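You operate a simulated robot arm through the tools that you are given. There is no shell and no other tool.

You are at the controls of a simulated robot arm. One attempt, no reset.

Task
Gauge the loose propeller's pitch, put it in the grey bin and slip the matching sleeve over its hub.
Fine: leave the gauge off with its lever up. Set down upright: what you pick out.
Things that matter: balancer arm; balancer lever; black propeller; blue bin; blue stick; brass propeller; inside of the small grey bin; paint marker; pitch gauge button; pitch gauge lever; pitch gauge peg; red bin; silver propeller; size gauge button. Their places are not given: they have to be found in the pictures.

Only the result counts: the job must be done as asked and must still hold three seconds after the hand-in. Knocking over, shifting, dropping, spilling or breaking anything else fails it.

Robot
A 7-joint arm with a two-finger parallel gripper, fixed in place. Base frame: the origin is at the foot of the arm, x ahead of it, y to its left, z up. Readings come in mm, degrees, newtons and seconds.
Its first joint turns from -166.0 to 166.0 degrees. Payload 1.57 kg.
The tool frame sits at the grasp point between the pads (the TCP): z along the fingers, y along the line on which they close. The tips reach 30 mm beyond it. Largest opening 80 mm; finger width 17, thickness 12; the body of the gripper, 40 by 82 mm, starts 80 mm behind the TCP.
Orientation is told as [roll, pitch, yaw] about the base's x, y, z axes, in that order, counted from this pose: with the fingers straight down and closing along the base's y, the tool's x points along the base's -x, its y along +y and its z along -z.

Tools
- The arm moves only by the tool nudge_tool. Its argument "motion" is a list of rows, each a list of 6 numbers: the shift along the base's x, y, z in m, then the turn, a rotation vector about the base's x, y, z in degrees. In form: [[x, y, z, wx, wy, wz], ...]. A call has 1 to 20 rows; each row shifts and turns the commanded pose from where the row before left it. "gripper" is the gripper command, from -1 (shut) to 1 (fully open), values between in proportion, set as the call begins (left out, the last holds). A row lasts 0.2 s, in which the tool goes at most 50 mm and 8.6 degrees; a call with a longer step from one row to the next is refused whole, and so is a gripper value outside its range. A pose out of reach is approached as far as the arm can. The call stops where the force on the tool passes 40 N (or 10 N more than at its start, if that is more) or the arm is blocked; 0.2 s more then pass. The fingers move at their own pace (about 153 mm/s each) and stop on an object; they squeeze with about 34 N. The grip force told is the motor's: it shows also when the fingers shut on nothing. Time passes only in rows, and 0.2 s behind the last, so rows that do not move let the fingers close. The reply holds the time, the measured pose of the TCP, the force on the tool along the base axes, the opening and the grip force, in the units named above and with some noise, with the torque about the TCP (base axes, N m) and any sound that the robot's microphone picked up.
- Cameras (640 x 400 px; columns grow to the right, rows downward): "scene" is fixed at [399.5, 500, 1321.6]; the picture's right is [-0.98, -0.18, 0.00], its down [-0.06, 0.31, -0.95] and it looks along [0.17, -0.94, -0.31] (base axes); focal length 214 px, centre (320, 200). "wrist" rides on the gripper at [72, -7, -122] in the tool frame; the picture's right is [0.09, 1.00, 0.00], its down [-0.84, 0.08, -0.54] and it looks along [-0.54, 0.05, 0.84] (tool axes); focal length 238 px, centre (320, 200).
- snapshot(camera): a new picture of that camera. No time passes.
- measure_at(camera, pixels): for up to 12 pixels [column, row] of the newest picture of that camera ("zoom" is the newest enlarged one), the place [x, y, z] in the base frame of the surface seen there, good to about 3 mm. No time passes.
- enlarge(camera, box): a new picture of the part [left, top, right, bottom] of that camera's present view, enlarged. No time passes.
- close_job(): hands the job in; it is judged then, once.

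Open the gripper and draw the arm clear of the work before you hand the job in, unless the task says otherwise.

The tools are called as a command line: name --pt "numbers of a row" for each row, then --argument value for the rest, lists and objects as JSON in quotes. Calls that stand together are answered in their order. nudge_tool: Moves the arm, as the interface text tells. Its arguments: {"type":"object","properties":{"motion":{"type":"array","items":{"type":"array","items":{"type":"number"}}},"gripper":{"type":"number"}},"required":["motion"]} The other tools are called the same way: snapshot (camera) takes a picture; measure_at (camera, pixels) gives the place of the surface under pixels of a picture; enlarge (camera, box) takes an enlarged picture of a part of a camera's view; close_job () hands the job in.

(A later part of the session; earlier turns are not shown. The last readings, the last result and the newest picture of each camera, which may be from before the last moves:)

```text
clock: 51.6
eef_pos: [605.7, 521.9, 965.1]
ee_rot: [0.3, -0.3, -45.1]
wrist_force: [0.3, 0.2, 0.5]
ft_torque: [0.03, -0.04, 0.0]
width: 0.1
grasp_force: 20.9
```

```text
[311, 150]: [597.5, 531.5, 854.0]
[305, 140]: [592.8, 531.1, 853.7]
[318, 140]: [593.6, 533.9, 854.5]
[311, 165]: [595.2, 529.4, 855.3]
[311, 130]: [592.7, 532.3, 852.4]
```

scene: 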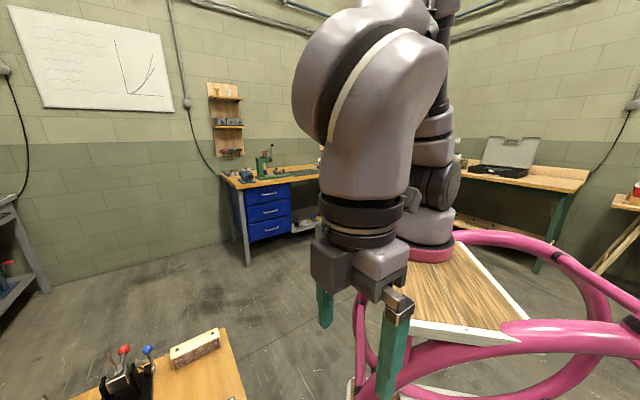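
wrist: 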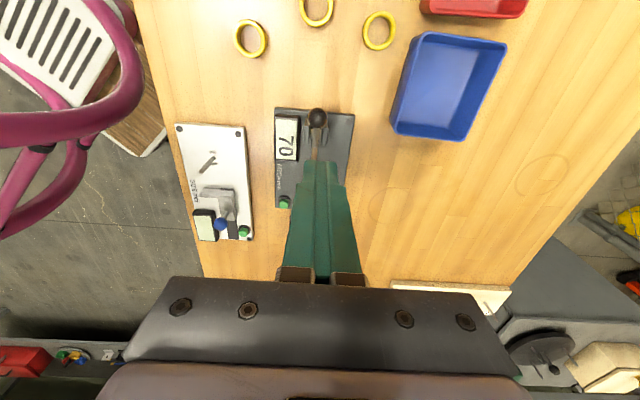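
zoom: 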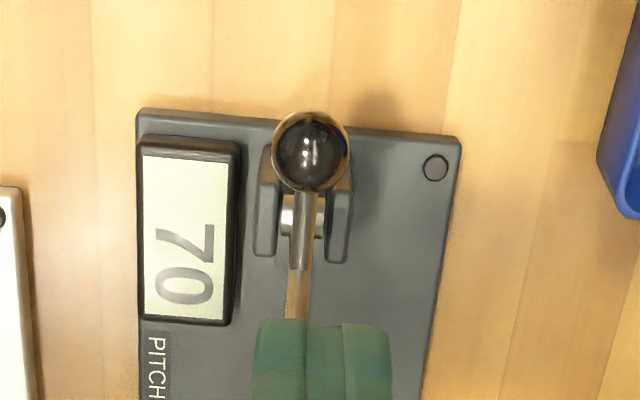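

The ball rests at z≈854, so the lever stopped about 29° short of fully up. I'll move over the ball and press it down gently with the closed tips.

nudge_tool --pt "-0.0153 0.0111 0 0 0 0" --pt "0 0 -0.04 0 0 0" --pt "0 0 -0.034 0 0 0" --pt "0 0 0 0 0 0"

nudge_tool --pt "0 0 -0.004 0 0 0" --pt "0 0 -0.004 0 0 0" --pt "0 0 -0.004 0 0 0" --pt "0 0 -0.004 0 0 0" --pt "0 0 0 0 0 0"

enlarge --camera "wrist" --box '[240, 80, 400, 180]'

```text
clock: 52.6
eef_pos: [592.0, 534.4, 891.2]
ee_rot: [0.4, -0.3, -45.1]
wrist_force: [-0.9, -0.7, 0.2]
ft_torque: [0.02, 0.03, 0.03]
width: 0.0
grasp_force: 21.1
```

```text
clock: 53.8
eef_pos: [591.6, 532.4, 874.6]
ee_rot: [0.2, -0.3, -45.2]
wrist_force: [0.5, 0.1, -0.1]
ft_torque: [0.0, -0.01, 0.01]
width: 0.1
grasp_force: 22.1
```

```text
4.00 times, centred on (320, 130) of wrist
```

zoom: 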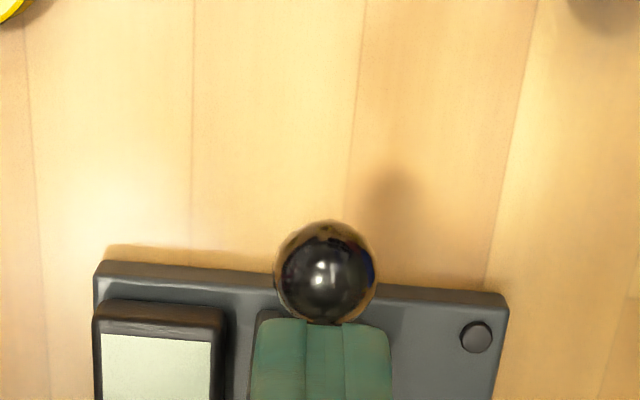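

Little force so far; the ball moved outward. Pressing 7 mm further down.

nudge_tool --pt "0 0 -0.003 0 0 0" --pt "0 0 -0.002 0 0 0" --pt "0 0 -0.002 0 0 0" --pt "0 0 0 0 0 0"

enlarge --camera "wrist" --box '[240, 80, 400, 180]'

measure_at --camera "zoom" --pixels '[[323, 260], [315, 250], [331, 250], [323, 275], [323, 240]]'

```text
clock: 54.8
eef_pos: [591.3, 532.9, 867.1]
ee_rot: [0.3, -0.3, -45.0]
wrist_force: [-0.5, -1.5, 4.0]
ft_torque: [0.06, 0.05, -0.02]
width: 0.0
grasp_force: 21.4
```

```text
4.00 times, centred on (320, 130) of wrist
```

zoom: 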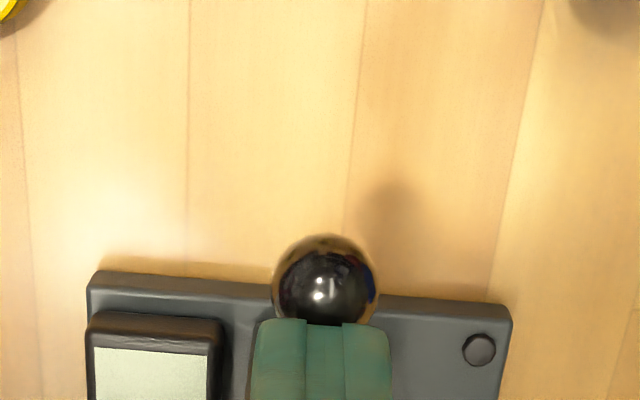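

```text
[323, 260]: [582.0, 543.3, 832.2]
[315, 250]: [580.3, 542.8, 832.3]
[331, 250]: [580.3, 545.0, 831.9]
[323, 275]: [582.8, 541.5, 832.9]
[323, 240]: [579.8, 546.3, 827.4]
```

Fz rose to 4 N with the ball at its stop. Lifting away and verifying that the lever stays up.

nudge_tool --pt "0 0 0.03 0 0 0" --pt "0 0 0.04 0 0 0" --pt "0 0 0.03 0 0 0" --pt "0 0 0 0 0 0" --pt "0 0 0 0 0 0"

snapshot --camera "wrist"

enlarge --camera "wrist" --box '[240, 80, 400, 180]'

measure_at --camera "wrist" --pixels '[[320, 136], [320, 133], [318, 135], [322, 137], [318, 155]]'

```text
clock: 56.0
eef_pos: [591.1, 532.2, 966.4]
ee_rot: [0.2, -0.4, -45.0]
wrist_force: [-0.7, 0.7, -0.2]
ft_torque: [-0.01, 0.03, 0.03]
width: 0.0
grasp_force: 21.6
```

```text
taken
```

wrist: 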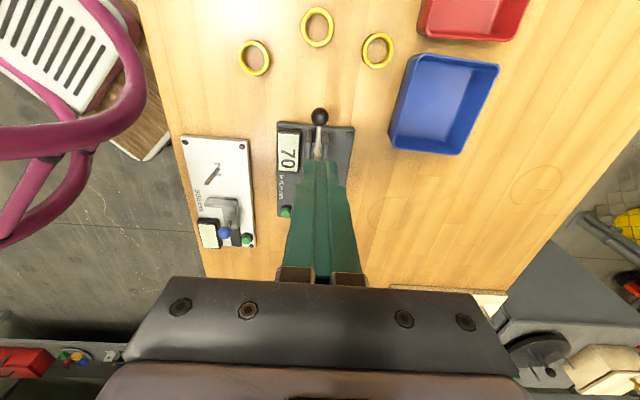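

```text
4.00 times, centred on (320, 130) of wrist
```

zoom: 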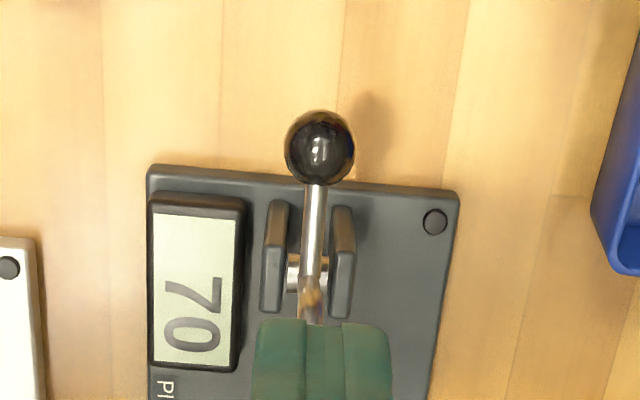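

```text
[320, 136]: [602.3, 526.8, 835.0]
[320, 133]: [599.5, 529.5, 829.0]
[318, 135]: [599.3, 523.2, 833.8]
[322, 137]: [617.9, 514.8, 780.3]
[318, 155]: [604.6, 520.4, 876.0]
```

Lever is back up (crank at z≈876 over (604,520)) and the display holds 70. Now I'll turn back to yaw 45 and go above the green button to switch the gauge off.

nudge_tool --pt "0.0074 -0.01284 0 -0.2 0.35 8.2" --pt "0.0074 -0.01284 0 0 0 8.2" --pt "0.0074 -0.01284 0 0 0 8.2" --pt "0.0074 -0.01284 0 0 0 8.2" --pt "0.0074 -0.01284 0 0 0 8.2" --pt "0.0074 -0.01284 0 0 0 8.2" --pt "0.0074 -0.01284 0 0 0 8.2" --pt "0.0074 -0.01284 0 0 0 8.2" --pt "0.0074 -0.01284 0 0 0 8.2" --pt "0.0074 -0.01284 0 0 0 8.2" --pt "0.0074 -0.01284 0 0 0 8.0" --pt "0 0 -0.04 0 0 0" --pt "0 0 -0.04 0 0 0" --pt "0 0 -0.04 0 0 0" --pt "0 0 0 0 0 0" --pt "0 0 0 0 0 0"

snapshot --camera "wrist"

enlarge --camera "wrist" --box '[240, 90, 400, 190]'

```text
clock: 59.4
eef_pos: [673.9, 391.6, 847.0]
ee_rot: [-0.3, 0.0, 45.0]
wrist_force: [-0.5, -0.5, 0.3]
ft_torque: [0.0, -0.02, -0.03]
width: 0.0
grasp_force: 21.2
```

```text
taken
```

wrist: 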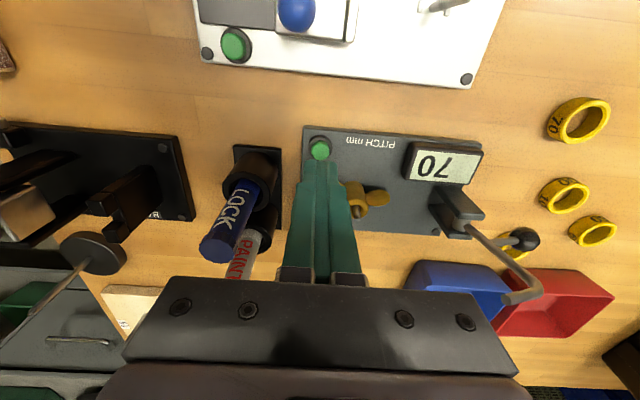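

```text
4.00 times, centred on (320, 140) of wrist
```

zoom: 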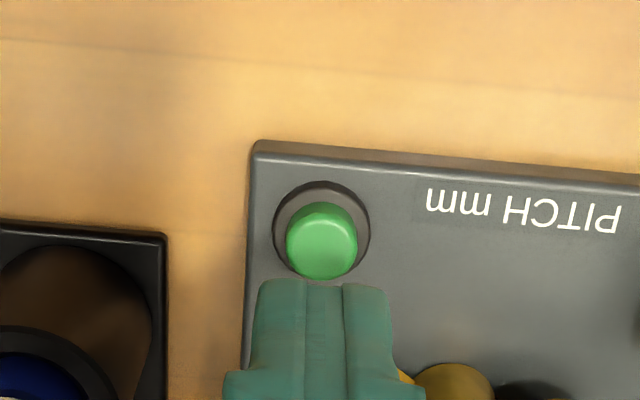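

Aligned with the button within ~2 mm. Correcting (−1.5,−1.5) and lowering to just above it.

nudge_tool --pt "-0.0015 -0.0015 0 0.3 0 0" --pt "0 0 -0.02 0 0 0" --pt "0 0 -0.01 0 0 0" --pt "0 0 -0.003 0 0 0" --pt "0 0 0 0 0 0"

nudge_tool --pt "0 0 -0.001 0 0 0" --pt "0 0 -0.001 0 0 0" --pt "0 0 0 0 0 0"

```text
clock: 60.6
eef_pos: [672.2, 390.3, 814.0]
ee_rot: [0.1, -0.4, 44.9]
wrist_force: [0.1, 0.1, 1.1]
ft_torque: [0.03, -0.04, -0.02]
width: 0.2
grasp_force: 21.5
```

```text
clock: 61.4
eef_pos: [671.7, 389.5, 811.1]
ee_rot: [0.0, -0.5, 44.9]
wrist_force: [1.8, 0.4, 1.2]
ft_torque: [0.05, -0.03, 0.01]
width: 0.0
grasp_force: 21.7
heard: click
```

A click was heard. I'll look at the display before lifting.

enlarge --camera "wrist" --box '[290, 130, 530, 280]'

```text
2.67 times, centred on (410, 205) of wrist
```

zoom: 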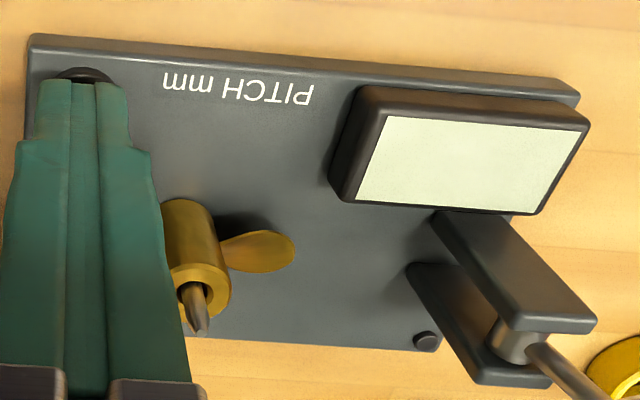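

Display is blank: the gauge is off. Lifting, opening to 44 mm and moving over the hub on the peg.

nudge_tool --pt "0 0 0.03 0 0.4 0" --pt "0 0 0.04 0 0 0" --pt "0 0 0.03 0 0 0" --pt "0.003 0.0277 0 0 0 0" --pt "0.003 0.0277 0 0 0 0" --pt "0 0 0 0 0 0"

nudge_tool --pt "0 0 0 0 0 0" --pt "0 0 0 0 0 0" --pt "0 0 -0.02 0 0 0" --pt "0 0 0 0 0 0" --gripper 0.1

snapshot --camera "wrist"

enlarge --camera "wrist" --box '[240, 90, 400, 190]'

```text
clock: 62.8
eef_pos: [677.8, 445.4, 913.6]
ee_rot: [0.3, 0.0, 44.8]
wrist_force: [0.6, -0.7, -0.3]
ft_torque: [0.01, -0.02, 0.02]
width: 0.1
grasp_force: 21.4
```

```text
clock: 63.8
eef_pos: [678.2, 444.5, 891.1]
ee_rot: [0.3, 0.0, 44.9]
wrist_force: [0.1, -0.3, -0.5]
ft_torque: [0.0, -0.04, 0.01]
width: 43.9
grasp_force: 0.0
```

```text
taken
```

wrist: 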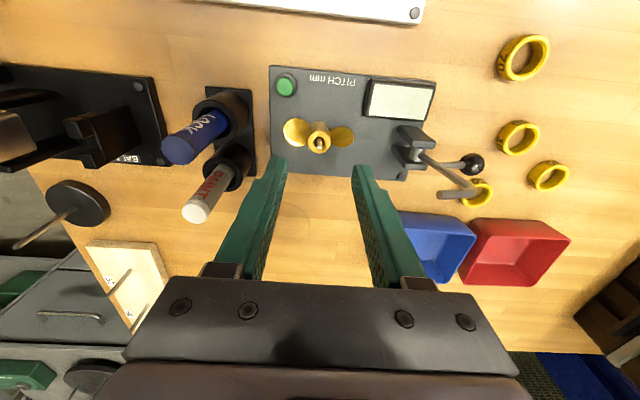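

```text
4.00 times, centred on (320, 140) of wrist
```

zoom: 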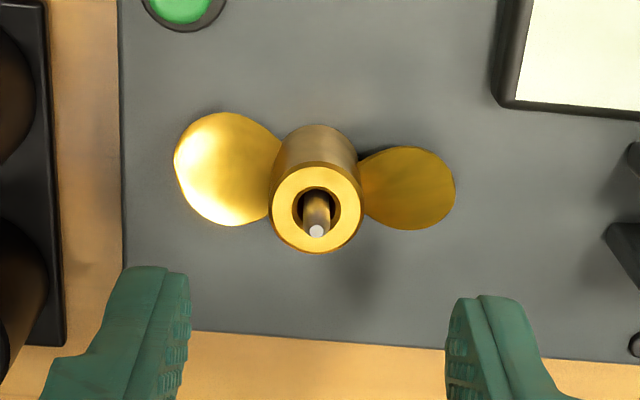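

Hub top at zoom (316,207), about 1.2 mm off along the finger line. Correcting and lowering to TCP z≈823, then gripping.

nudge_tool --pt "0.0007 -0.0007 0 -0.3 0 0" --pt "0 0 -0.03 0 0 0" --pt "0 0 -0.025 0 0 0" --pt "0 0 -0.013 0 0 0" --pt "0 0 0 0 0 0"

enlarge --camera "wrist" --box '[240, 110, 400, 210]'

```text
clock: 65.0
eef_pos: [678.0, 443.9, 822.8]
ee_rot: [0.2, 0.1, 45.0]
wrist_force: [0.0, -0.5, 0.7]
ft_torque: [0.03, 0.01, 0.03]
width: 44.1
grasp_force: 0.1
```

```text
4.00 times, centred on (320, 160) of wrist
```

zoom: 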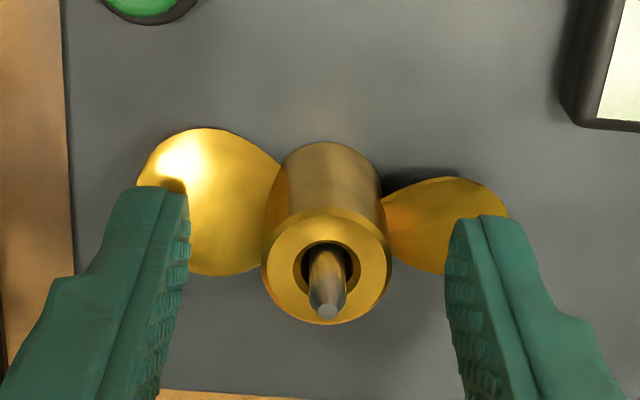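

The hub now sits ~1.4 mm to the right of the pad midpoint (327 vs 317), so I'll shift back (−1,+1) mm and close.

nudge_tool --pt "-0.001 0.001 0 0 0 0" --pt "0 0 0 0 0 0"

nudge_tool --pt "0 0 0 0 0 0" --pt "0 0 0 0 0 0" --pt "0 0 0 0 0 0" --gripper -1

enlarge --camera "wrist" --box '[240, 110, 400, 210]'

```text
clock: 65.6
eef_pos: [678.3, 444.9, 823.7]
ee_rot: [0.1, 0.2, 44.8]
wrist_force: [0.3, 0.7, 0.2]
ft_torque: [0.02, 0.0, -0.01]
width: 43.9
grasp_force: 0.1
```

```text
clock: 66.4
eef_pos: [677.8, 445.9, 822.7]
ee_rot: [0.1, 0.1, 44.8]
wrist_force: [-0.3, 0.7, -0.2]
ft_torque: [-0.02, -0.01, 0.01]
width: 19.9
grasp_force: 33.6
```

```text
4.00 times, centred on (320, 160) of wrist
```

zoom: 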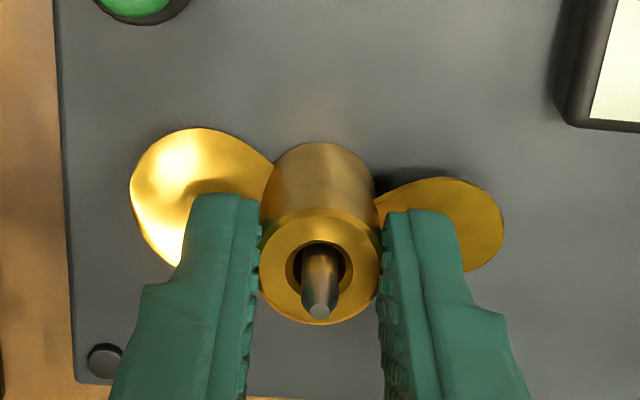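

Held again (19.9 mm, 33.6 N). Lifting straight off the peg to z≈970.

nudge_tool --pt "0 0 0.005 0 0 0" --pt "0 0 0.015 0 0 0" --pt "0 0 0.02 0 0 0" --pt "0 0 0.03 0 0 0" --pt "0 0 0.04 0 0 0" --pt "0 0 0.038 0 0 0" --pt "0 0 0 0 0 0"

snapshot --camera "wrist"

```text
clock: 68.0
eef_pos: [675.3, 444.9, 970.1]
ee_rot: [0.2, 0.3, 44.8]
wrist_force: [-0.5, -0.1, -1.5]
ft_torque: [-0.01, 0.03, 0.01]
width: 19.9
grasp_force: 33.2
```

```text
taken
```

wrist: 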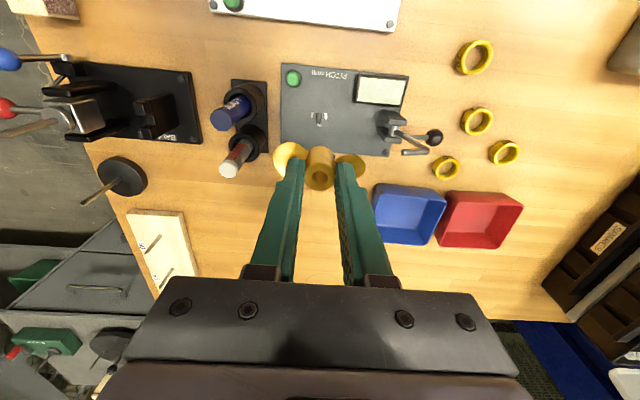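

Propeller is lifted cleanly off the peg, display blank, lever up. Flying at this height to a viewing place beyond the grey bin at about (330,660).

nudge_tool --pt "-0.0384 0.0239 0 0 0 0" --pt "-0.0384 0.0239 0 0 0 0" --pt "-0.0384 0.0239 0 0 0 0" --pt "-0.0384 0.0239 0 0 0 0" --pt "-0.0384 0.0239 0 0 0 0" --pt "-0.0384 0.0239 0 0 0 0" --pt "-0.0384 0.0239 0 0 0 0" --pt "-0.0384 0.0239 0 0 0 0" --pt "-0.0384 0.0239 0 0 0 0" --pt "0 0 0 0 0 0"

snapshot --camera "wrist"

enlarge --camera "wrist" --box '[220, 20, 420, 145]'

```text
clock: 70.2
eef_pos: [332.9, 661.2, 973.0]
ee_rot: [0.1, 0.2, 44.9]
wrist_force: [0.2, -0.4, -1.0]
ft_torque: [0.01, 0.03, 0.0]
width: 19.8
grasp_force: 33.6
```

```text
taken
```

wrist: 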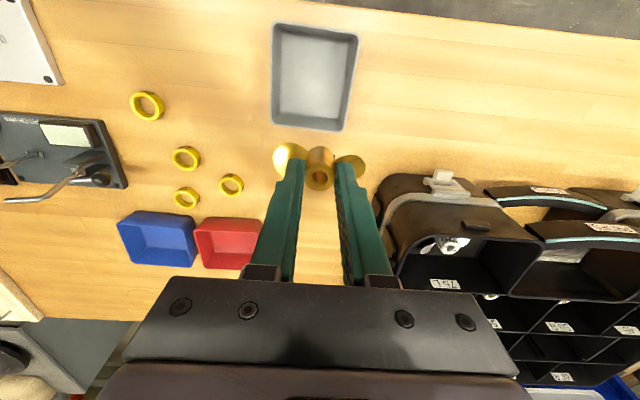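

```text
3.20 times, centred on (320, 82) of wrist
```

zoom: 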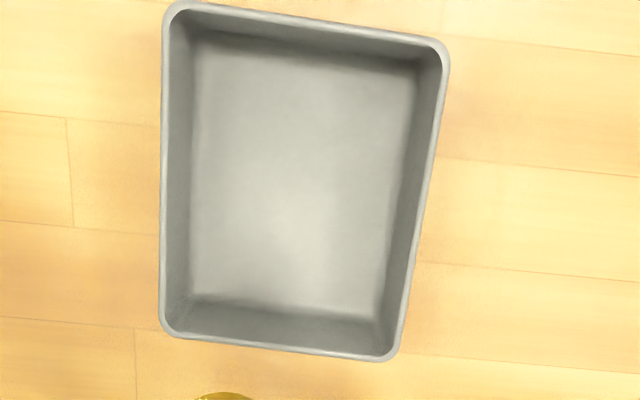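

The bin shows well: rim corners at zoom (172,8), (445,45), (385,358), (165,330). Measuring rim, floor and the organizer at right.

measure_at --camera "zoom" --pixels '[[170, 10], [443, 48], [388, 356], [166, 332], [205, 45], [408, 70], [375, 305], [200, 290], [300, 170], [163, 170], [418, 200], [280, 346]]'

measure_at --camera "wrist" --pixels '[[385, 205], [440, 180], [400, 185], [460, 215], [530, 230], [147, 105], [148, 97], [147, 119], [131, 105], [164, 105], [280, 155], [355, 165]]'

```text
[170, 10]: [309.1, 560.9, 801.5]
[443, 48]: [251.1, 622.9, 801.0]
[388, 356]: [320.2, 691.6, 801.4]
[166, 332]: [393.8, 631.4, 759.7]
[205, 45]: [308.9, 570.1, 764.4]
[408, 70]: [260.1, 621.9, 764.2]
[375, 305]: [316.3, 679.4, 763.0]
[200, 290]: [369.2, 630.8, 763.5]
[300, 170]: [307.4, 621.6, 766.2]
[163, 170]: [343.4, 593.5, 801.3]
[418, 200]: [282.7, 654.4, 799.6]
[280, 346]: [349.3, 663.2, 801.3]
```

```text
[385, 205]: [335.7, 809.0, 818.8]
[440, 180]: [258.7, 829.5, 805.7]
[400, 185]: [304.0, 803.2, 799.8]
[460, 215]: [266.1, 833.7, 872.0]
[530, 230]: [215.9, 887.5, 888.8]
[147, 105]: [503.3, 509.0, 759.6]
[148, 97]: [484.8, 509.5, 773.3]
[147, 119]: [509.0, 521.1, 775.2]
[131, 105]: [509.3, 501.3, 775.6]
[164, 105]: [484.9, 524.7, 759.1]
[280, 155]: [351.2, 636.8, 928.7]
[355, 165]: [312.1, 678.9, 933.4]
```

Bin: rim z≈801, centre ≈ (314.3,626.1), about 85 (u) × 98 (v) mm at the rim, floor z≈764. I'll turn +90° so the 70 mm blades lie along the bin's longer side and move over its centre.

nudge_tool --pt "-0.0017 -0.0032 0 0 0 8.2" --pt "-0.0017 -0.0032 0 0 0 8.2" --pt "-0.0017 -0.0032 0 0 0 8.2" --pt "-0.0017 -0.0032 0 0 0 8.2" --pt "-0.0017 -0.0032 0 0 0 8.2" --pt "-0.0017 -0.0032 0 0 0 8.2" --pt "-0.0017 -0.0032 0 0 0 8.2" --pt "-0.0017 -0.0032 0 0 0 8.2" --pt "-0.0017 -0.0032 0 0 0 8.2" --pt "-0.0017 -0.0032 0 0 0 8.2" --pt "-0.0016 -0.0031 0 0 0 8.1" --pt "0 0 -0.04 0 0 0" --pt "0 0 -0.04 0 0 0" --pt "0 0 0 0 0 0"

snapshot --camera "wrist"

enlarge --camera "wrist" --box '[220, 70, 420, 195]'

```text
clock: 73.2
eef_pos: [314.6, 624.4, 893.1]
ee_rot: [0.1, 0.2, 135.0]
wrist_force: [-0.1, 0.1, -0.3]
ft_torque: [-0.02, 0.0, 0.01]
width: 20.0
grasp_force: 34.2
```

```text
taken
```

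wrist: 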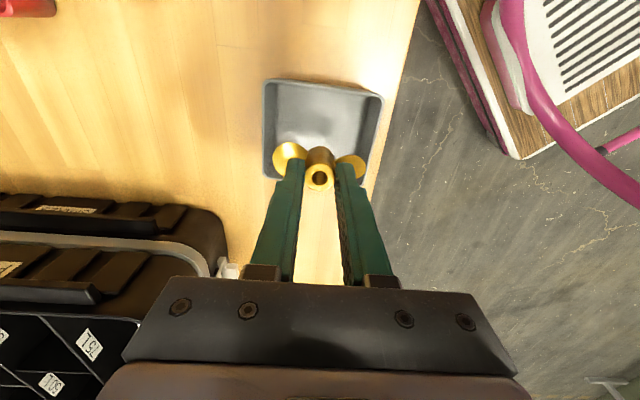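

```text
3.20 times, centred on (320, 132) of wrist
```

zoom: 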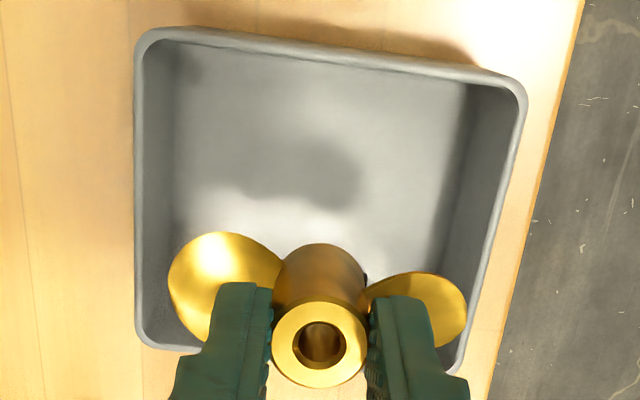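

Blades lie along the bin's long side and the hub is over its centre. Lowering into the bin, slowly at the end.

nudge_tool --pt "0 0.001 -0.03 0 0 0" --pt "0 0 -0.025 0 0 0" --pt "0 0 -0.013 0 0 0" --pt "0 0 -0.004 0 0 0" --pt "0 0 0 0 0 0"

enlarge --camera "wrist" --box '[220, 70, 420, 195]'

```text
clock: 74.4
eef_pos: [312.9, 625.8, 819.4]
ee_rot: [0.2, 0.1, 135.1]
wrist_force: [-0.8, -0.3, -0.2]
ft_torque: [0.02, 0.01, -0.07]
width: 19.8
grasp_force: 33.4
```

```text
3.20 times, centred on (320, 132) of wrist
```

zoom: 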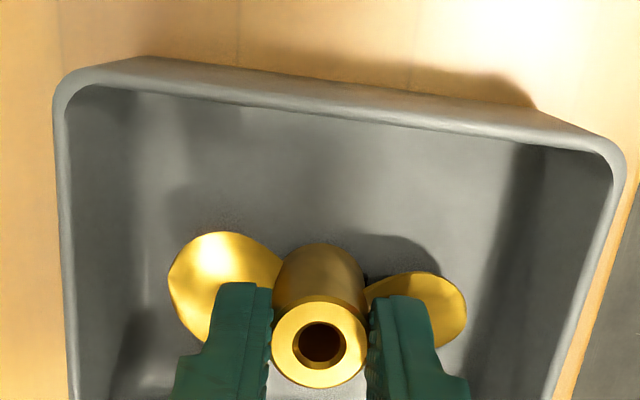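

Almost on the floor, well clear of the walls. Lowering in 1 mm steps until contact.

nudge_tool --pt "0 0 -0.001 0 0 0" --pt "0 0 -0.001 0 0 0" --pt "0 0 0 0 0 0"

nudge_tool --pt "0 0 -0.001 0 0 0" --pt "0 0 0 0 0 0"

```text
clock: 75.2
eef_pos: [313.5, 625.0, 817.8]
ee_rot: [0.1, 0.2, 135.0]
wrist_force: [-0.1, 0.1, -2.2]
ft_torque: [0.0, 0.02, 0.05]
width: 19.7
grasp_force: 33.9
```

```text
clock: 75.8
eef_pos: [312.8, 625.9, 815.4]
ee_rot: [0.0, 0.2, 134.9]
wrist_force: [0.5, -0.4, -1.2]
ft_torque: [-0.01, -0.02, 0.01]
width: 19.8
grasp_force: 33.6
```

No contact yet (Fz still shows only the weight). Continuing down by single millimetres.

nudge_tool --pt "0 0 -0.001 0 0 0" --pt "0 0 0 0 0 0"

nudge_tool --pt "0 0 -0.001 0 0 0" --pt "0 0 0 0 0 0"

```text
clock: 76.4
eef_pos: [312.2, 625.5, 815.8]
ee_rot: [0.1, 0.2, 135.0]
wrist_force: [0.2, 0.3, -1.0]
ft_torque: [0.0, -0.01, 0.03]
width: 19.6
grasp_force: 33.6
```

```text
clock: 77.0
eef_pos: [312.6, 625.9, 814.6]
ee_rot: [0.1, 0.0, 134.9]
wrist_force: [0.7, 0.1, 6.5]
ft_torque: [0.02, -0.05, -0.03]
width: 19.7
grasp_force: 33.9
```

Contact (Fz +6.5 N): the hub stands on the bin floor. Opening to 44 mm to release it.

nudge_tool --pt "0 0 0 0 0 0" --pt "0 0 0 0 0 0" --pt "0 0 0 0 0 0" --gripper 0.05

enlarge --camera "wrist" --box '[220, 70, 420, 195]'

```text
clock: 77.8
eef_pos: [312.3, 627.3, 814.9]
ee_rot: [0.0, 0.1, 135.0]
wrist_force: [0.0, -0.2, -1.0]
ft_torque: [0.02, -0.01, -0.02]
width: 42.0
grasp_force: 0.1
```

```text
3.20 times, centred on (320, 132) of wrist
```

zoom: 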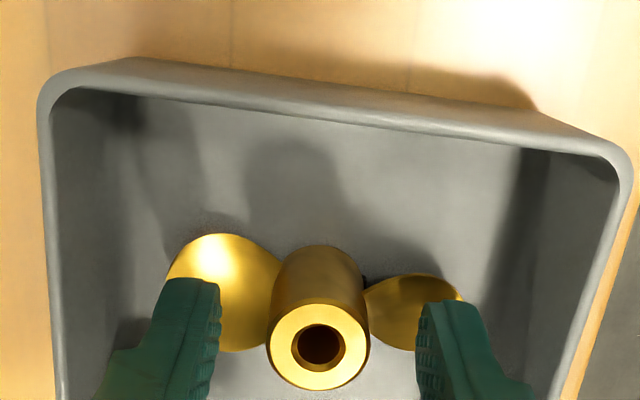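

The propeller stands upright in the bin. Rising straight up 120 mm and looking again.

nudge_tool --pt "0 0 0.01 0 0 0" --pt "0 0 0.025 0 0 0" --pt "0 0 0.04 0 0 0" --pt "0 0 0.045 0 0 0" --pt "0 0 0 0 0 0"

snapshot --camera "wrist"

enlarge --camera "wrist" --box '[240, 60, 400, 160]'

measure_at --camera "zoom" --pixels '[[318, 253], [318, 310], [286, 281], [350, 281], [295, 260], [341, 260], [295, 302], [341, 302], [250, 258], [385, 265], [318, 150], [200, 200]]'

```text
clock: 79.0
eef_pos: [315.7, 625.6, 933.2]
ee_rot: [0.1, 0.2, 135.0]
wrist_force: [-0.1, 0.2, -0.2]
ft_torque: [-0.02, 0.01, -0.01]
width: 41.8
grasp_force: 0.0
```

```text
taken
```

wrist: 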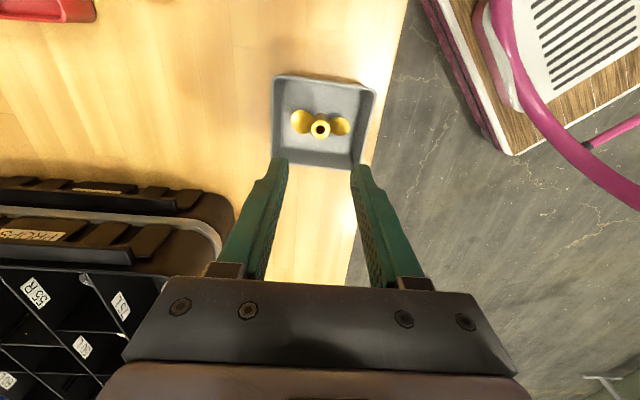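

```text
4.00 times, centred on (320, 110) of wrist
```

zoom: 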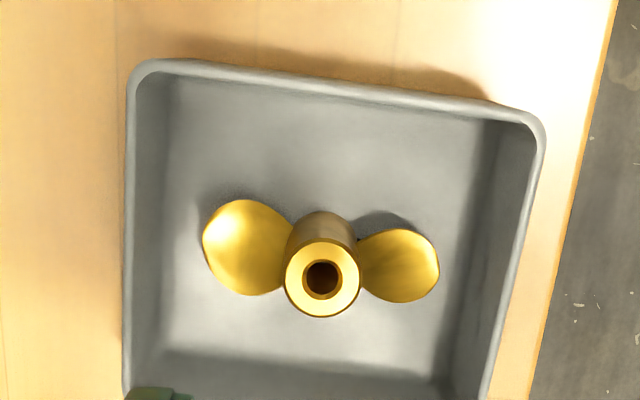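

```text
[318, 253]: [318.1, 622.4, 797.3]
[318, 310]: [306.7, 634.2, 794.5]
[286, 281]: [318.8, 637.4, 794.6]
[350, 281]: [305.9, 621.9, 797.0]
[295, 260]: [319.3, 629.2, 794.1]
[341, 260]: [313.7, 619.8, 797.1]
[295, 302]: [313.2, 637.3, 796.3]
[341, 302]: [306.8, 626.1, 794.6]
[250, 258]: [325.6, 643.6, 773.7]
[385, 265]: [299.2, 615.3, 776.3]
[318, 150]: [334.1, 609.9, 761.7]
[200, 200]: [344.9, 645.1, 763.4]
```

The propeller stands upright in the bin with hub centre ≈ (312.7,628.0), top z≈796. Next I fetch the sleeve marked 70: moving above it near (497,513) with the gripper at 60 mm.

nudge_tool --pt "0.0364 -0.0225 0 0 0 0" --pt "0.0364 -0.0225 0 0 0 0" --pt "0.0364 -0.0225 0 0 0 0" --pt "0.0364 -0.0225 0 0 0 0" --pt "0.0364 -0.0225 0 0 0 0" --pt "0 0 -0.035 0 0 0" --pt "0 0 0 0 0 0" --gripper 0.5

snapshot --camera "wrist"

enlarge --camera "wrist" --box '[240, 80, 400, 180]'

```text
clock: 80.6
eef_pos: [495.5, 514.2, 898.9]
ee_rot: [0.1, 0.1, 135.0]
wrist_force: [-0.2, 0.5, -0.6]
ft_torque: [0.0, -0.02, -0.04]
width: 60.0
grasp_force: 0.1
```

```text
taken
```

wrist: 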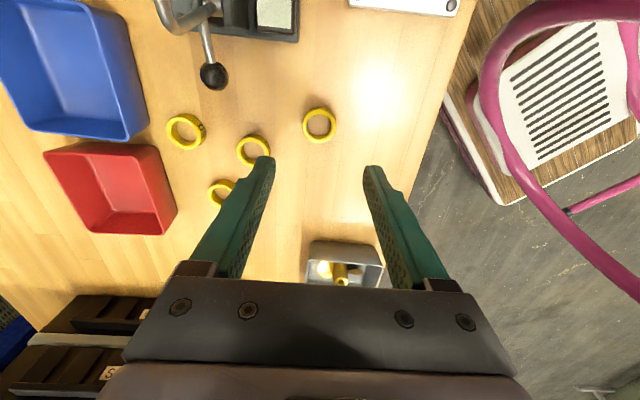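

```text
4.00 times, centred on (320, 130) of wrist
```

zoom: 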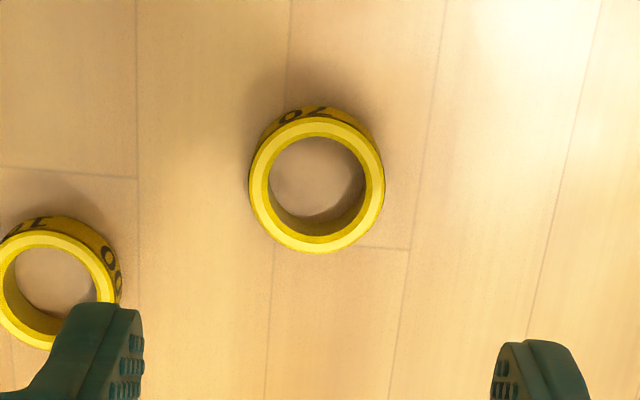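

Ring 70's top face is centred at zoom (317,186). Measuring around its top face.

measure_at --camera "zoom" --pixels '[[376, 186], [257, 186], [317, 127], [317, 243], [275, 145], [359, 145], [275, 227], [359, 227], [290, 133], [345, 133], [290, 238], [345, 238]]'

enlarge --camera "wrist" --box '[296, 100, 344, 130]'

```text
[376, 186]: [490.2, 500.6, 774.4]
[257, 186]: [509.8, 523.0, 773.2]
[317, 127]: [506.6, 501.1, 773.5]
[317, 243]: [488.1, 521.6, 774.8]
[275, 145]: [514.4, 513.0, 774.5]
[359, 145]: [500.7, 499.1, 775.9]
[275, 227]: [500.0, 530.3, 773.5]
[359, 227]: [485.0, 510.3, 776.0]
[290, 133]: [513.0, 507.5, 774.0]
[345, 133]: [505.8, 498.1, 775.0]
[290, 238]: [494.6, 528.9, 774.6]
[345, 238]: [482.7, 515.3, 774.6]
```

```text
13.33 times, centred on (320, 115) of wrist
```

zoom: 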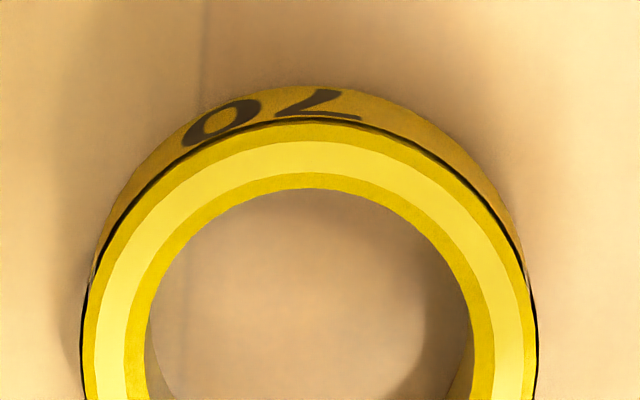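

The label clearly reads 70. Ring centre ≈ (499.2,512.4), top z≈774.5, outer Ø≈34, inner Ø≈25. Shifting (+3.8,−1.9) mm and lowering to TCP z≈796 to grip its upper part.

nudge_tool --pt "0.0038 -0.0019 0 0 0 0" --pt "0 0 -0.04 0 0 0" --pt "0 0 -0.035 0 0 0" --pt "0 0 -0.02 0 0 0" --pt "0 0 -0.007 0 0 0" --pt "0 0 0 0 0 0"

snapshot --camera "wrist"

enlarge --camera "wrist" --box '[240, 110, 400, 210]'

```text
clock: 82.0
eef_pos: [500.0, 512.7, 797.7]
ee_rot: [0.2, 0.1, 135.1]
wrist_force: [0.2, -0.4, -0.4]
ft_torque: [-0.01, 0.01, 0.03]
width: 59.8
grasp_force: 0.0
```

```text
taken
```

wrist: 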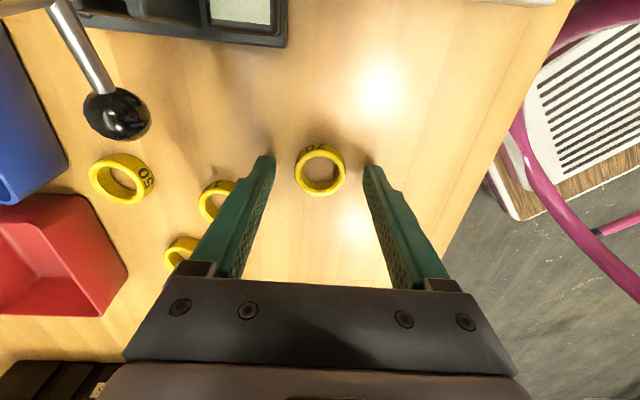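

```text
4.00 times, centred on (320, 160) of wrist
```

zoom: 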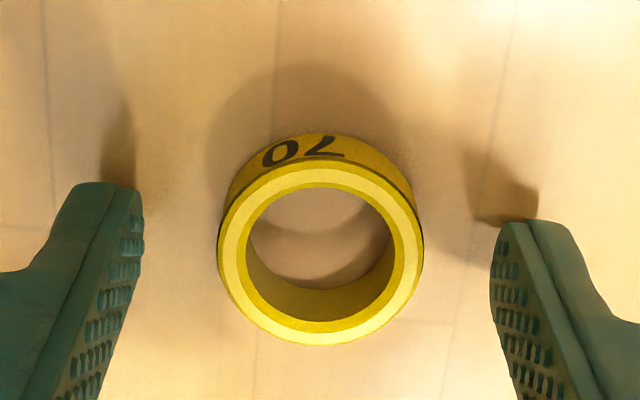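

The ring is centred between the pads. Lowering 2 mm more and closing on it.

nudge_tool --pt "0 0 -0.002 0 0 0" --pt "0 0 0 0 0 0"

nudge_tool --pt "0 0 0 0 0 0" --pt "0 0 0 0 0 0" --pt "0 0 0 0 0 0" --gripper -1

enlarge --camera "wrist" --box '[240, 110, 400, 210]'

```text
clock: 82.6
eef_pos: [497.9, 512.3, 795.6]
ee_rot: [0.1, 0.1, 135.0]
wrist_force: [-0.6, 0.3, 0.2]
ft_torque: [0.0, 0.02, 0.0]
width: 59.8
grasp_force: 0.0
```

```text
clock: 83.4
eef_pos: [499.0, 512.9, 795.6]
ee_rot: [0.2, 0.1, 135.1]
wrist_force: [1.1, -0.9, -1.0]
ft_torque: [0.01, -0.02, 0.0]
width: 32.5
grasp_force: 34.5
```

```text
4.00 times, centred on (320, 160) of wrist
```

zoom: 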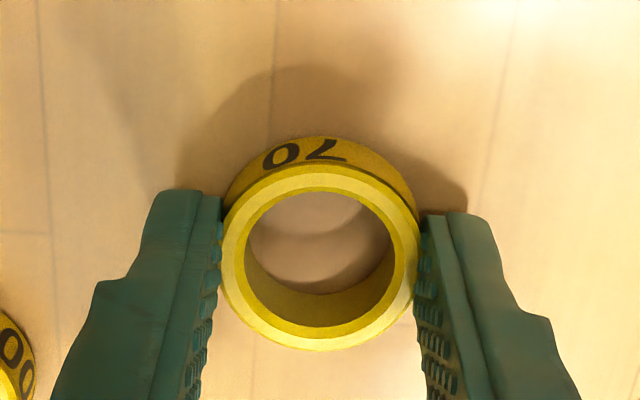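

Ring held (32.5 mm, 34 N). Lifting and carrying it back over the bin at safe height.

nudge_tool --pt "0 0 0.01 0 0 0" --pt "0 0 0.025 0 0 0" --pt "0 0 0.04 0 0 0" --pt "0 0 0.04 0 0 0" --pt "-0.0374 0.0232 0 0 0 0" --pt "-0.0374 0.0232 0 0 0 0" --pt "-0.0374 0.0232 0 0 0 0" --pt "-0.0374 0.0232 0 0 0 0" --pt "-0.0375 0.0235 0 0 0 0" --pt "0 0 0 0 0 0" --pt "0 0 0 0 0 0"

snapshot --camera "wrist"

enlarge --camera "wrist" --box '[240, 90, 400, 190]'

```text
clock: 85.8
eef_pos: [310.9, 629.3, 911.9]
ee_rot: [0.0, 0.4, 135.1]
wrist_force: [-0.2, 0.5, -0.5]
ft_torque: [0.01, 0.03, 0.02]
width: 31.9
grasp_force: 34.3
```

```text
taken
```

wrist: 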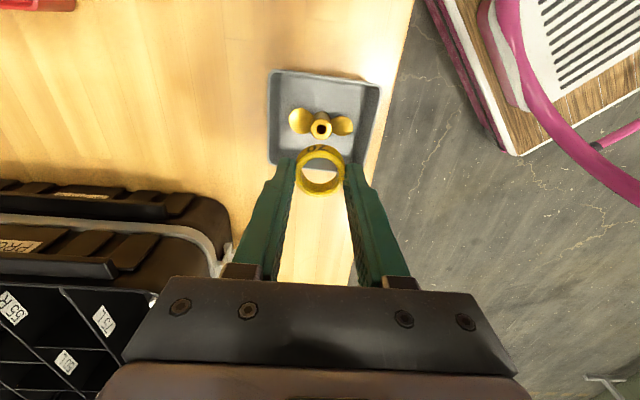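

```text
4.00 times, centred on (320, 140) of wrist
```

zoom: 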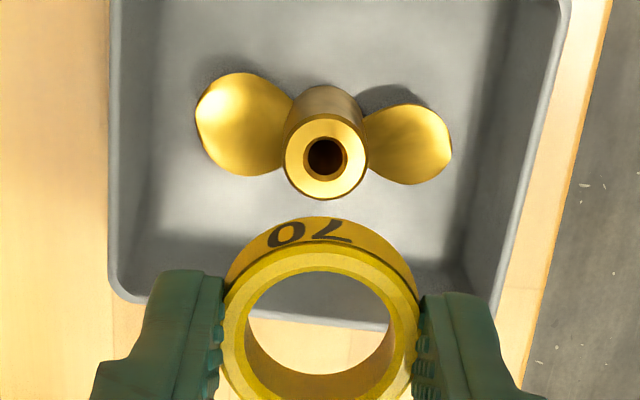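

Hub face centre is at zoom (326,157), ring held below it in the picture. I'll measure both in this same view to get their relative offset.

measure_at --camera "zoom" --pixels '[[326, 124], [326, 190], [293, 157], [359, 157], [303, 134], [349, 134], [303, 180], [349, 180], [310, 128], [342, 128], [310, 187], [342, 187]]'

enlarge --camera "wrist" --box '[240, 110, 400, 210]'

measure_at --camera "zoom" --pixels '[[233, 257], [407, 257], [320, 174], [320, 338], [259, 199], [381, 199], [259, 315], [381, 315], [285, 181], [355, 181], [285, 332], [355, 332]]'

```text
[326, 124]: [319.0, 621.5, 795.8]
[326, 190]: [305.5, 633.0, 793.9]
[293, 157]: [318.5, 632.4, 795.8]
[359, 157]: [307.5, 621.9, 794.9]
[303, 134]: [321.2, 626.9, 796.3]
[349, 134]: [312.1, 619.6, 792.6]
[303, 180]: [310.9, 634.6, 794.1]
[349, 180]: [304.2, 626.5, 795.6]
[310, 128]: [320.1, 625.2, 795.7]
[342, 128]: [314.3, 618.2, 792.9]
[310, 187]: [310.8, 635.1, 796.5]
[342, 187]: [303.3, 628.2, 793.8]
```

```text
4.00 times, centred on (320, 160) of wrist
```

zoom: 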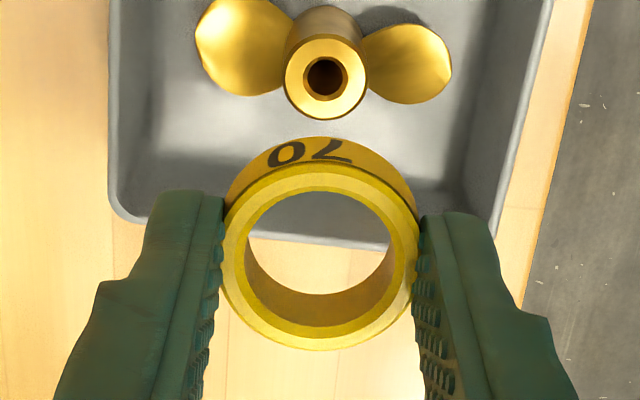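

```text
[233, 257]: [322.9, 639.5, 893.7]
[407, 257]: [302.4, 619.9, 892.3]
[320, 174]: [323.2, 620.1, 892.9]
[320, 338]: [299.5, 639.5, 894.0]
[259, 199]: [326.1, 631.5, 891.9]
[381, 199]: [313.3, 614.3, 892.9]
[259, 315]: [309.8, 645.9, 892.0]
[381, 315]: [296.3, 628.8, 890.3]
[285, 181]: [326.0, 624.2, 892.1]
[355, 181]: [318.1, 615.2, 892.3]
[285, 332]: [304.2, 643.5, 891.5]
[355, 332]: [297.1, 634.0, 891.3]
```

Both methods agree: the hub lies (+0.7,−2.8) mm from the ring's centre. Applying that and lowering to just above the hub top.

nudge_tool --pt "0.0007 -0.0028 0 0 0 0" --pt "0 0 -0.03 0 0 0" --pt "0 0 -0.025 0 0 0" --pt "0 0 -0.015 0 0 0" --pt "0 0 0 0 0 0"

snapshot --camera "wrist"

enlarge --camera "wrist" --box '[240, 110, 400, 210]'

```text
clock: 87.0
eef_pos: [312.6, 625.5, 840.7]
ee_rot: [0.1, 0.0, 135.0]
wrist_force: [-0.9, -0.1, -0.4]
ft_torque: [-0.02, 0.02, -0.02]
width: 30.4
grasp_force: 33.6
```

```text
taken
```

wrist: 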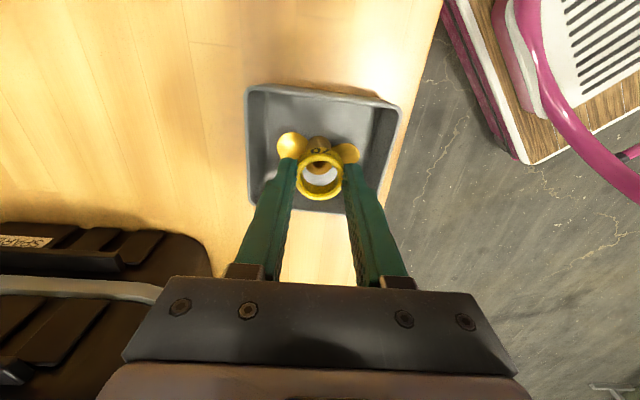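

```text
4.00 times, centred on (320, 160) of wrist
```

zoom: 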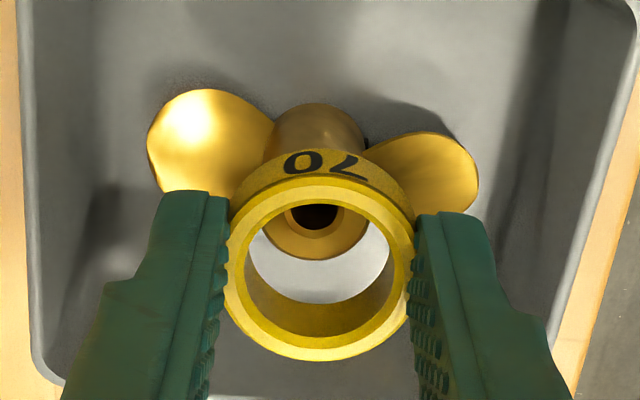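

The ring turned slightly in the pads (settling onto flats, width 30.4). The hub shows inside it at zoom (315,215). I'll measure both once more here.

measure_at --camera "zoom" --pixels '[[275, 225], [355, 225], [315, 248], [290, 240], [340, 240], [270, 213], [361, 213], [315, 255], [282, 233], [348, 233]]'

measure_at --camera "zoom" --pixels '[[237, 268], [402, 268], [320, 193], [320, 346], [260, 215], [380, 215], [260, 325], [380, 325], [285, 200], [355, 200], [285, 340], [355, 340]]'

```text
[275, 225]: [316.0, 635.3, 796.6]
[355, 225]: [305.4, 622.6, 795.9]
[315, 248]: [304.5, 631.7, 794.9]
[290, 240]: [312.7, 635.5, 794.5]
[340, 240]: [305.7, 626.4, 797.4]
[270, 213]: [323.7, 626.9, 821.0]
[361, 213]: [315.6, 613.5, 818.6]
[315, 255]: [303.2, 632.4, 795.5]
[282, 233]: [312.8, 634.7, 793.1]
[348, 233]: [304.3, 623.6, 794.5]
```

```text
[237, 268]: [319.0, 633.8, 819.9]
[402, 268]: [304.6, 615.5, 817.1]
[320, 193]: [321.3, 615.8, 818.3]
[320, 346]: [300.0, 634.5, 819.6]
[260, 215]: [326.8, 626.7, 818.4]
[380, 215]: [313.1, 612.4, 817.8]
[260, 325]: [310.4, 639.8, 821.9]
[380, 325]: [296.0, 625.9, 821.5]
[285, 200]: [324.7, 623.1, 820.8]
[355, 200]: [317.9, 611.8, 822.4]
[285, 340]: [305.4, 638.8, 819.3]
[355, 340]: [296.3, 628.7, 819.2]
```

Combining both estimates, the hub is about (0,+1.9) mm from the ring centre. Shifting and lowering 8 mm so the ring's bottom just starts over the hub.

nudge_tool --pt "0 0.0019 0 0 0 0" --pt "0 0 -0.004 0 0 0" --pt "0 0 -0.003 0 0 0" --pt "0 0 0 0 0 0"

enlarge --camera "wrist" --box '[240, 110, 400, 210]'

```text
clock: 88.0
eef_pos: [312.9, 628.1, 834.2]
ee_rot: [0.1, 0.0, 135.0]
wrist_force: [0.2, 0.0, 0.0]
ft_torque: [0.02, -0.02, 0.03]
width: 30.4
grasp_force: 34.1
```

```text
4.00 times, centred on (320, 160) of wrist
```

zoom: 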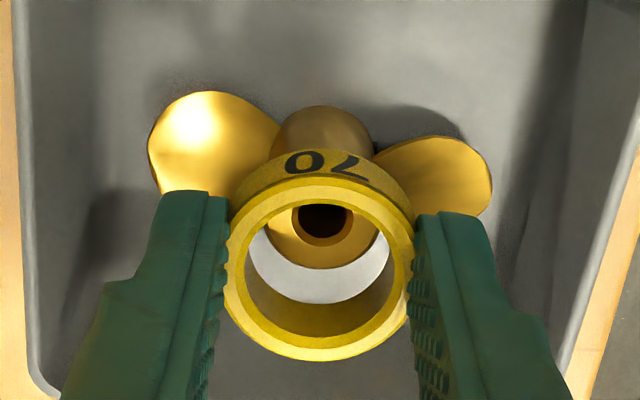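

Hub face centre (322,220) now matches the ring axis within ~0.6 mm. Lowering 8 mm to engage the hub.

nudge_tool --pt "-0.0003 -0.0003 -0.002 0 0 0" --pt "0 0 -0.002 0 0 0" --pt "0 0 -0.002 0 0 0" --pt "0 0 -0.002 0 0 0" --pt "0 0 0 0 0 0"

enlarge --camera "wrist" --box '[240, 110, 400, 210]'

```text
clock: 89.2
eef_pos: [311.6, 626.7, 825.2]
ee_rot: [0.1, 0.1, 135.0]
wrist_force: [-0.2, -0.4, 0.2]
ft_torque: [0.0, 0.01, 0.02]
width: 30.6
grasp_force: 33.8
```

```text
4.00 times, centred on (320, 160) of wrist
```

zoom: 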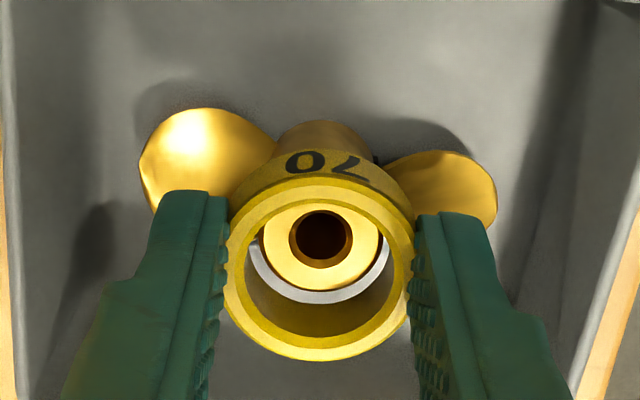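

The hub is inside the ring (no force). Continuing down in 1.5 mm steps.

nudge_tool --pt "0 0 -0.0015 0 0 0" --pt "0 0 -0.0015 0 0 0" --pt "0 0 -0.0015 0 0 0" --pt "0 0 0 0 0 0"

enlarge --camera "wrist" --box '[240, 110, 400, 210]'

```text
clock: 90.2
eef_pos: [310.9, 626.6, 821.1]
ee_rot: [0.0, 0.0, 135.0]
wrist_force: [0.0, 0.4, -0.8]
ft_torque: [-0.02, 0.01, -0.01]
width: 30.5
grasp_force: 33.7
```

```text
4.00 times, centred on (320, 160) of wrist
```

zoom: 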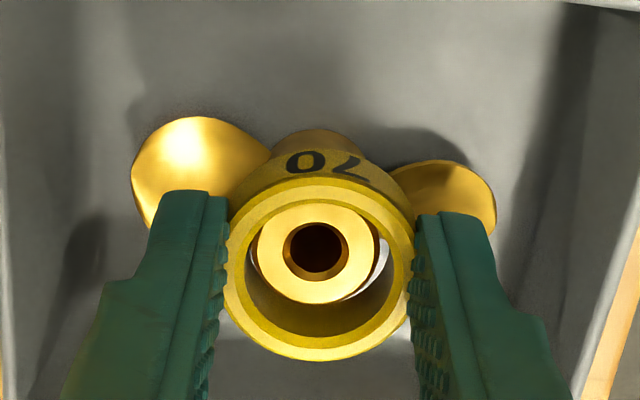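

Still free. Another 3 mm in 1 mm steps, checking for contact with the blades.

nudge_tool --pt "0.0003 0.0003 -0.001 0 0 0" --pt "0 0 -0.001 0 0 0" --pt "0 0 -0.001 0 0 0" --pt "0 0 0 0 0 0"

enlarge --camera "wrist" --box '[240, 110, 400, 210]'

```text
clock: 91.2
eef_pos: [311.6, 626.3, 818.2]
ee_rot: [0.1, 0.2, 135.0]
wrist_force: [-0.4, 0.4, 0.4]
ft_torque: [0.0, 0.02, 0.01]
width: 30.6
grasp_force: 34.2
```

```text
4.00 times, centred on (320, 160) of wrist
```

zoom: 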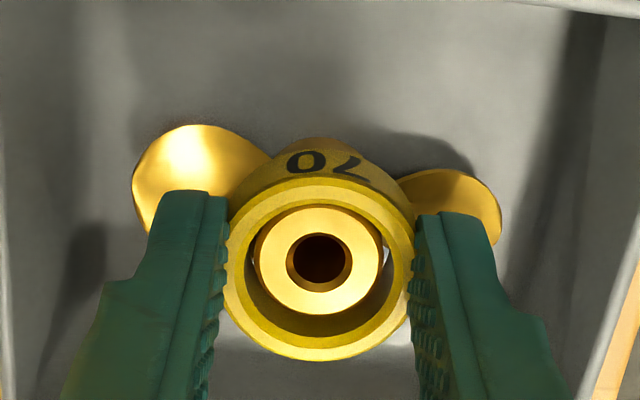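

Hub nearly flush within the ring, no contact force yet. Lowering 2 mm more.

nudge_tool --pt "0 0 -0.001 0 0 0" --pt "0 0 -0.001 0 0 0" --pt "0 0 0 0 0 0"

enlarge --camera "wrist" --box '[240, 110, 400, 210]'

```text
clock: 92.0
eef_pos: [312.3, 627.5, 816.4]
ee_rot: [0.1, 0.1, 135.0]
wrist_force: [-0.4, 0.5, 11.1]
ft_torque: [0.0, 0.0, -0.02]
width: 30.7
grasp_force: 33.8
```

```text
4.00 times, centred on (320, 160) of wrist
```

zoom: 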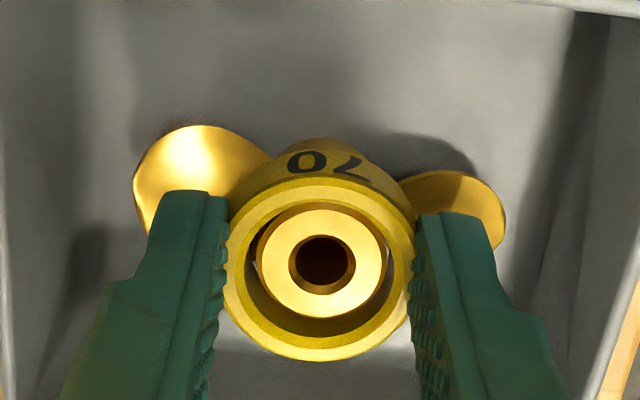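

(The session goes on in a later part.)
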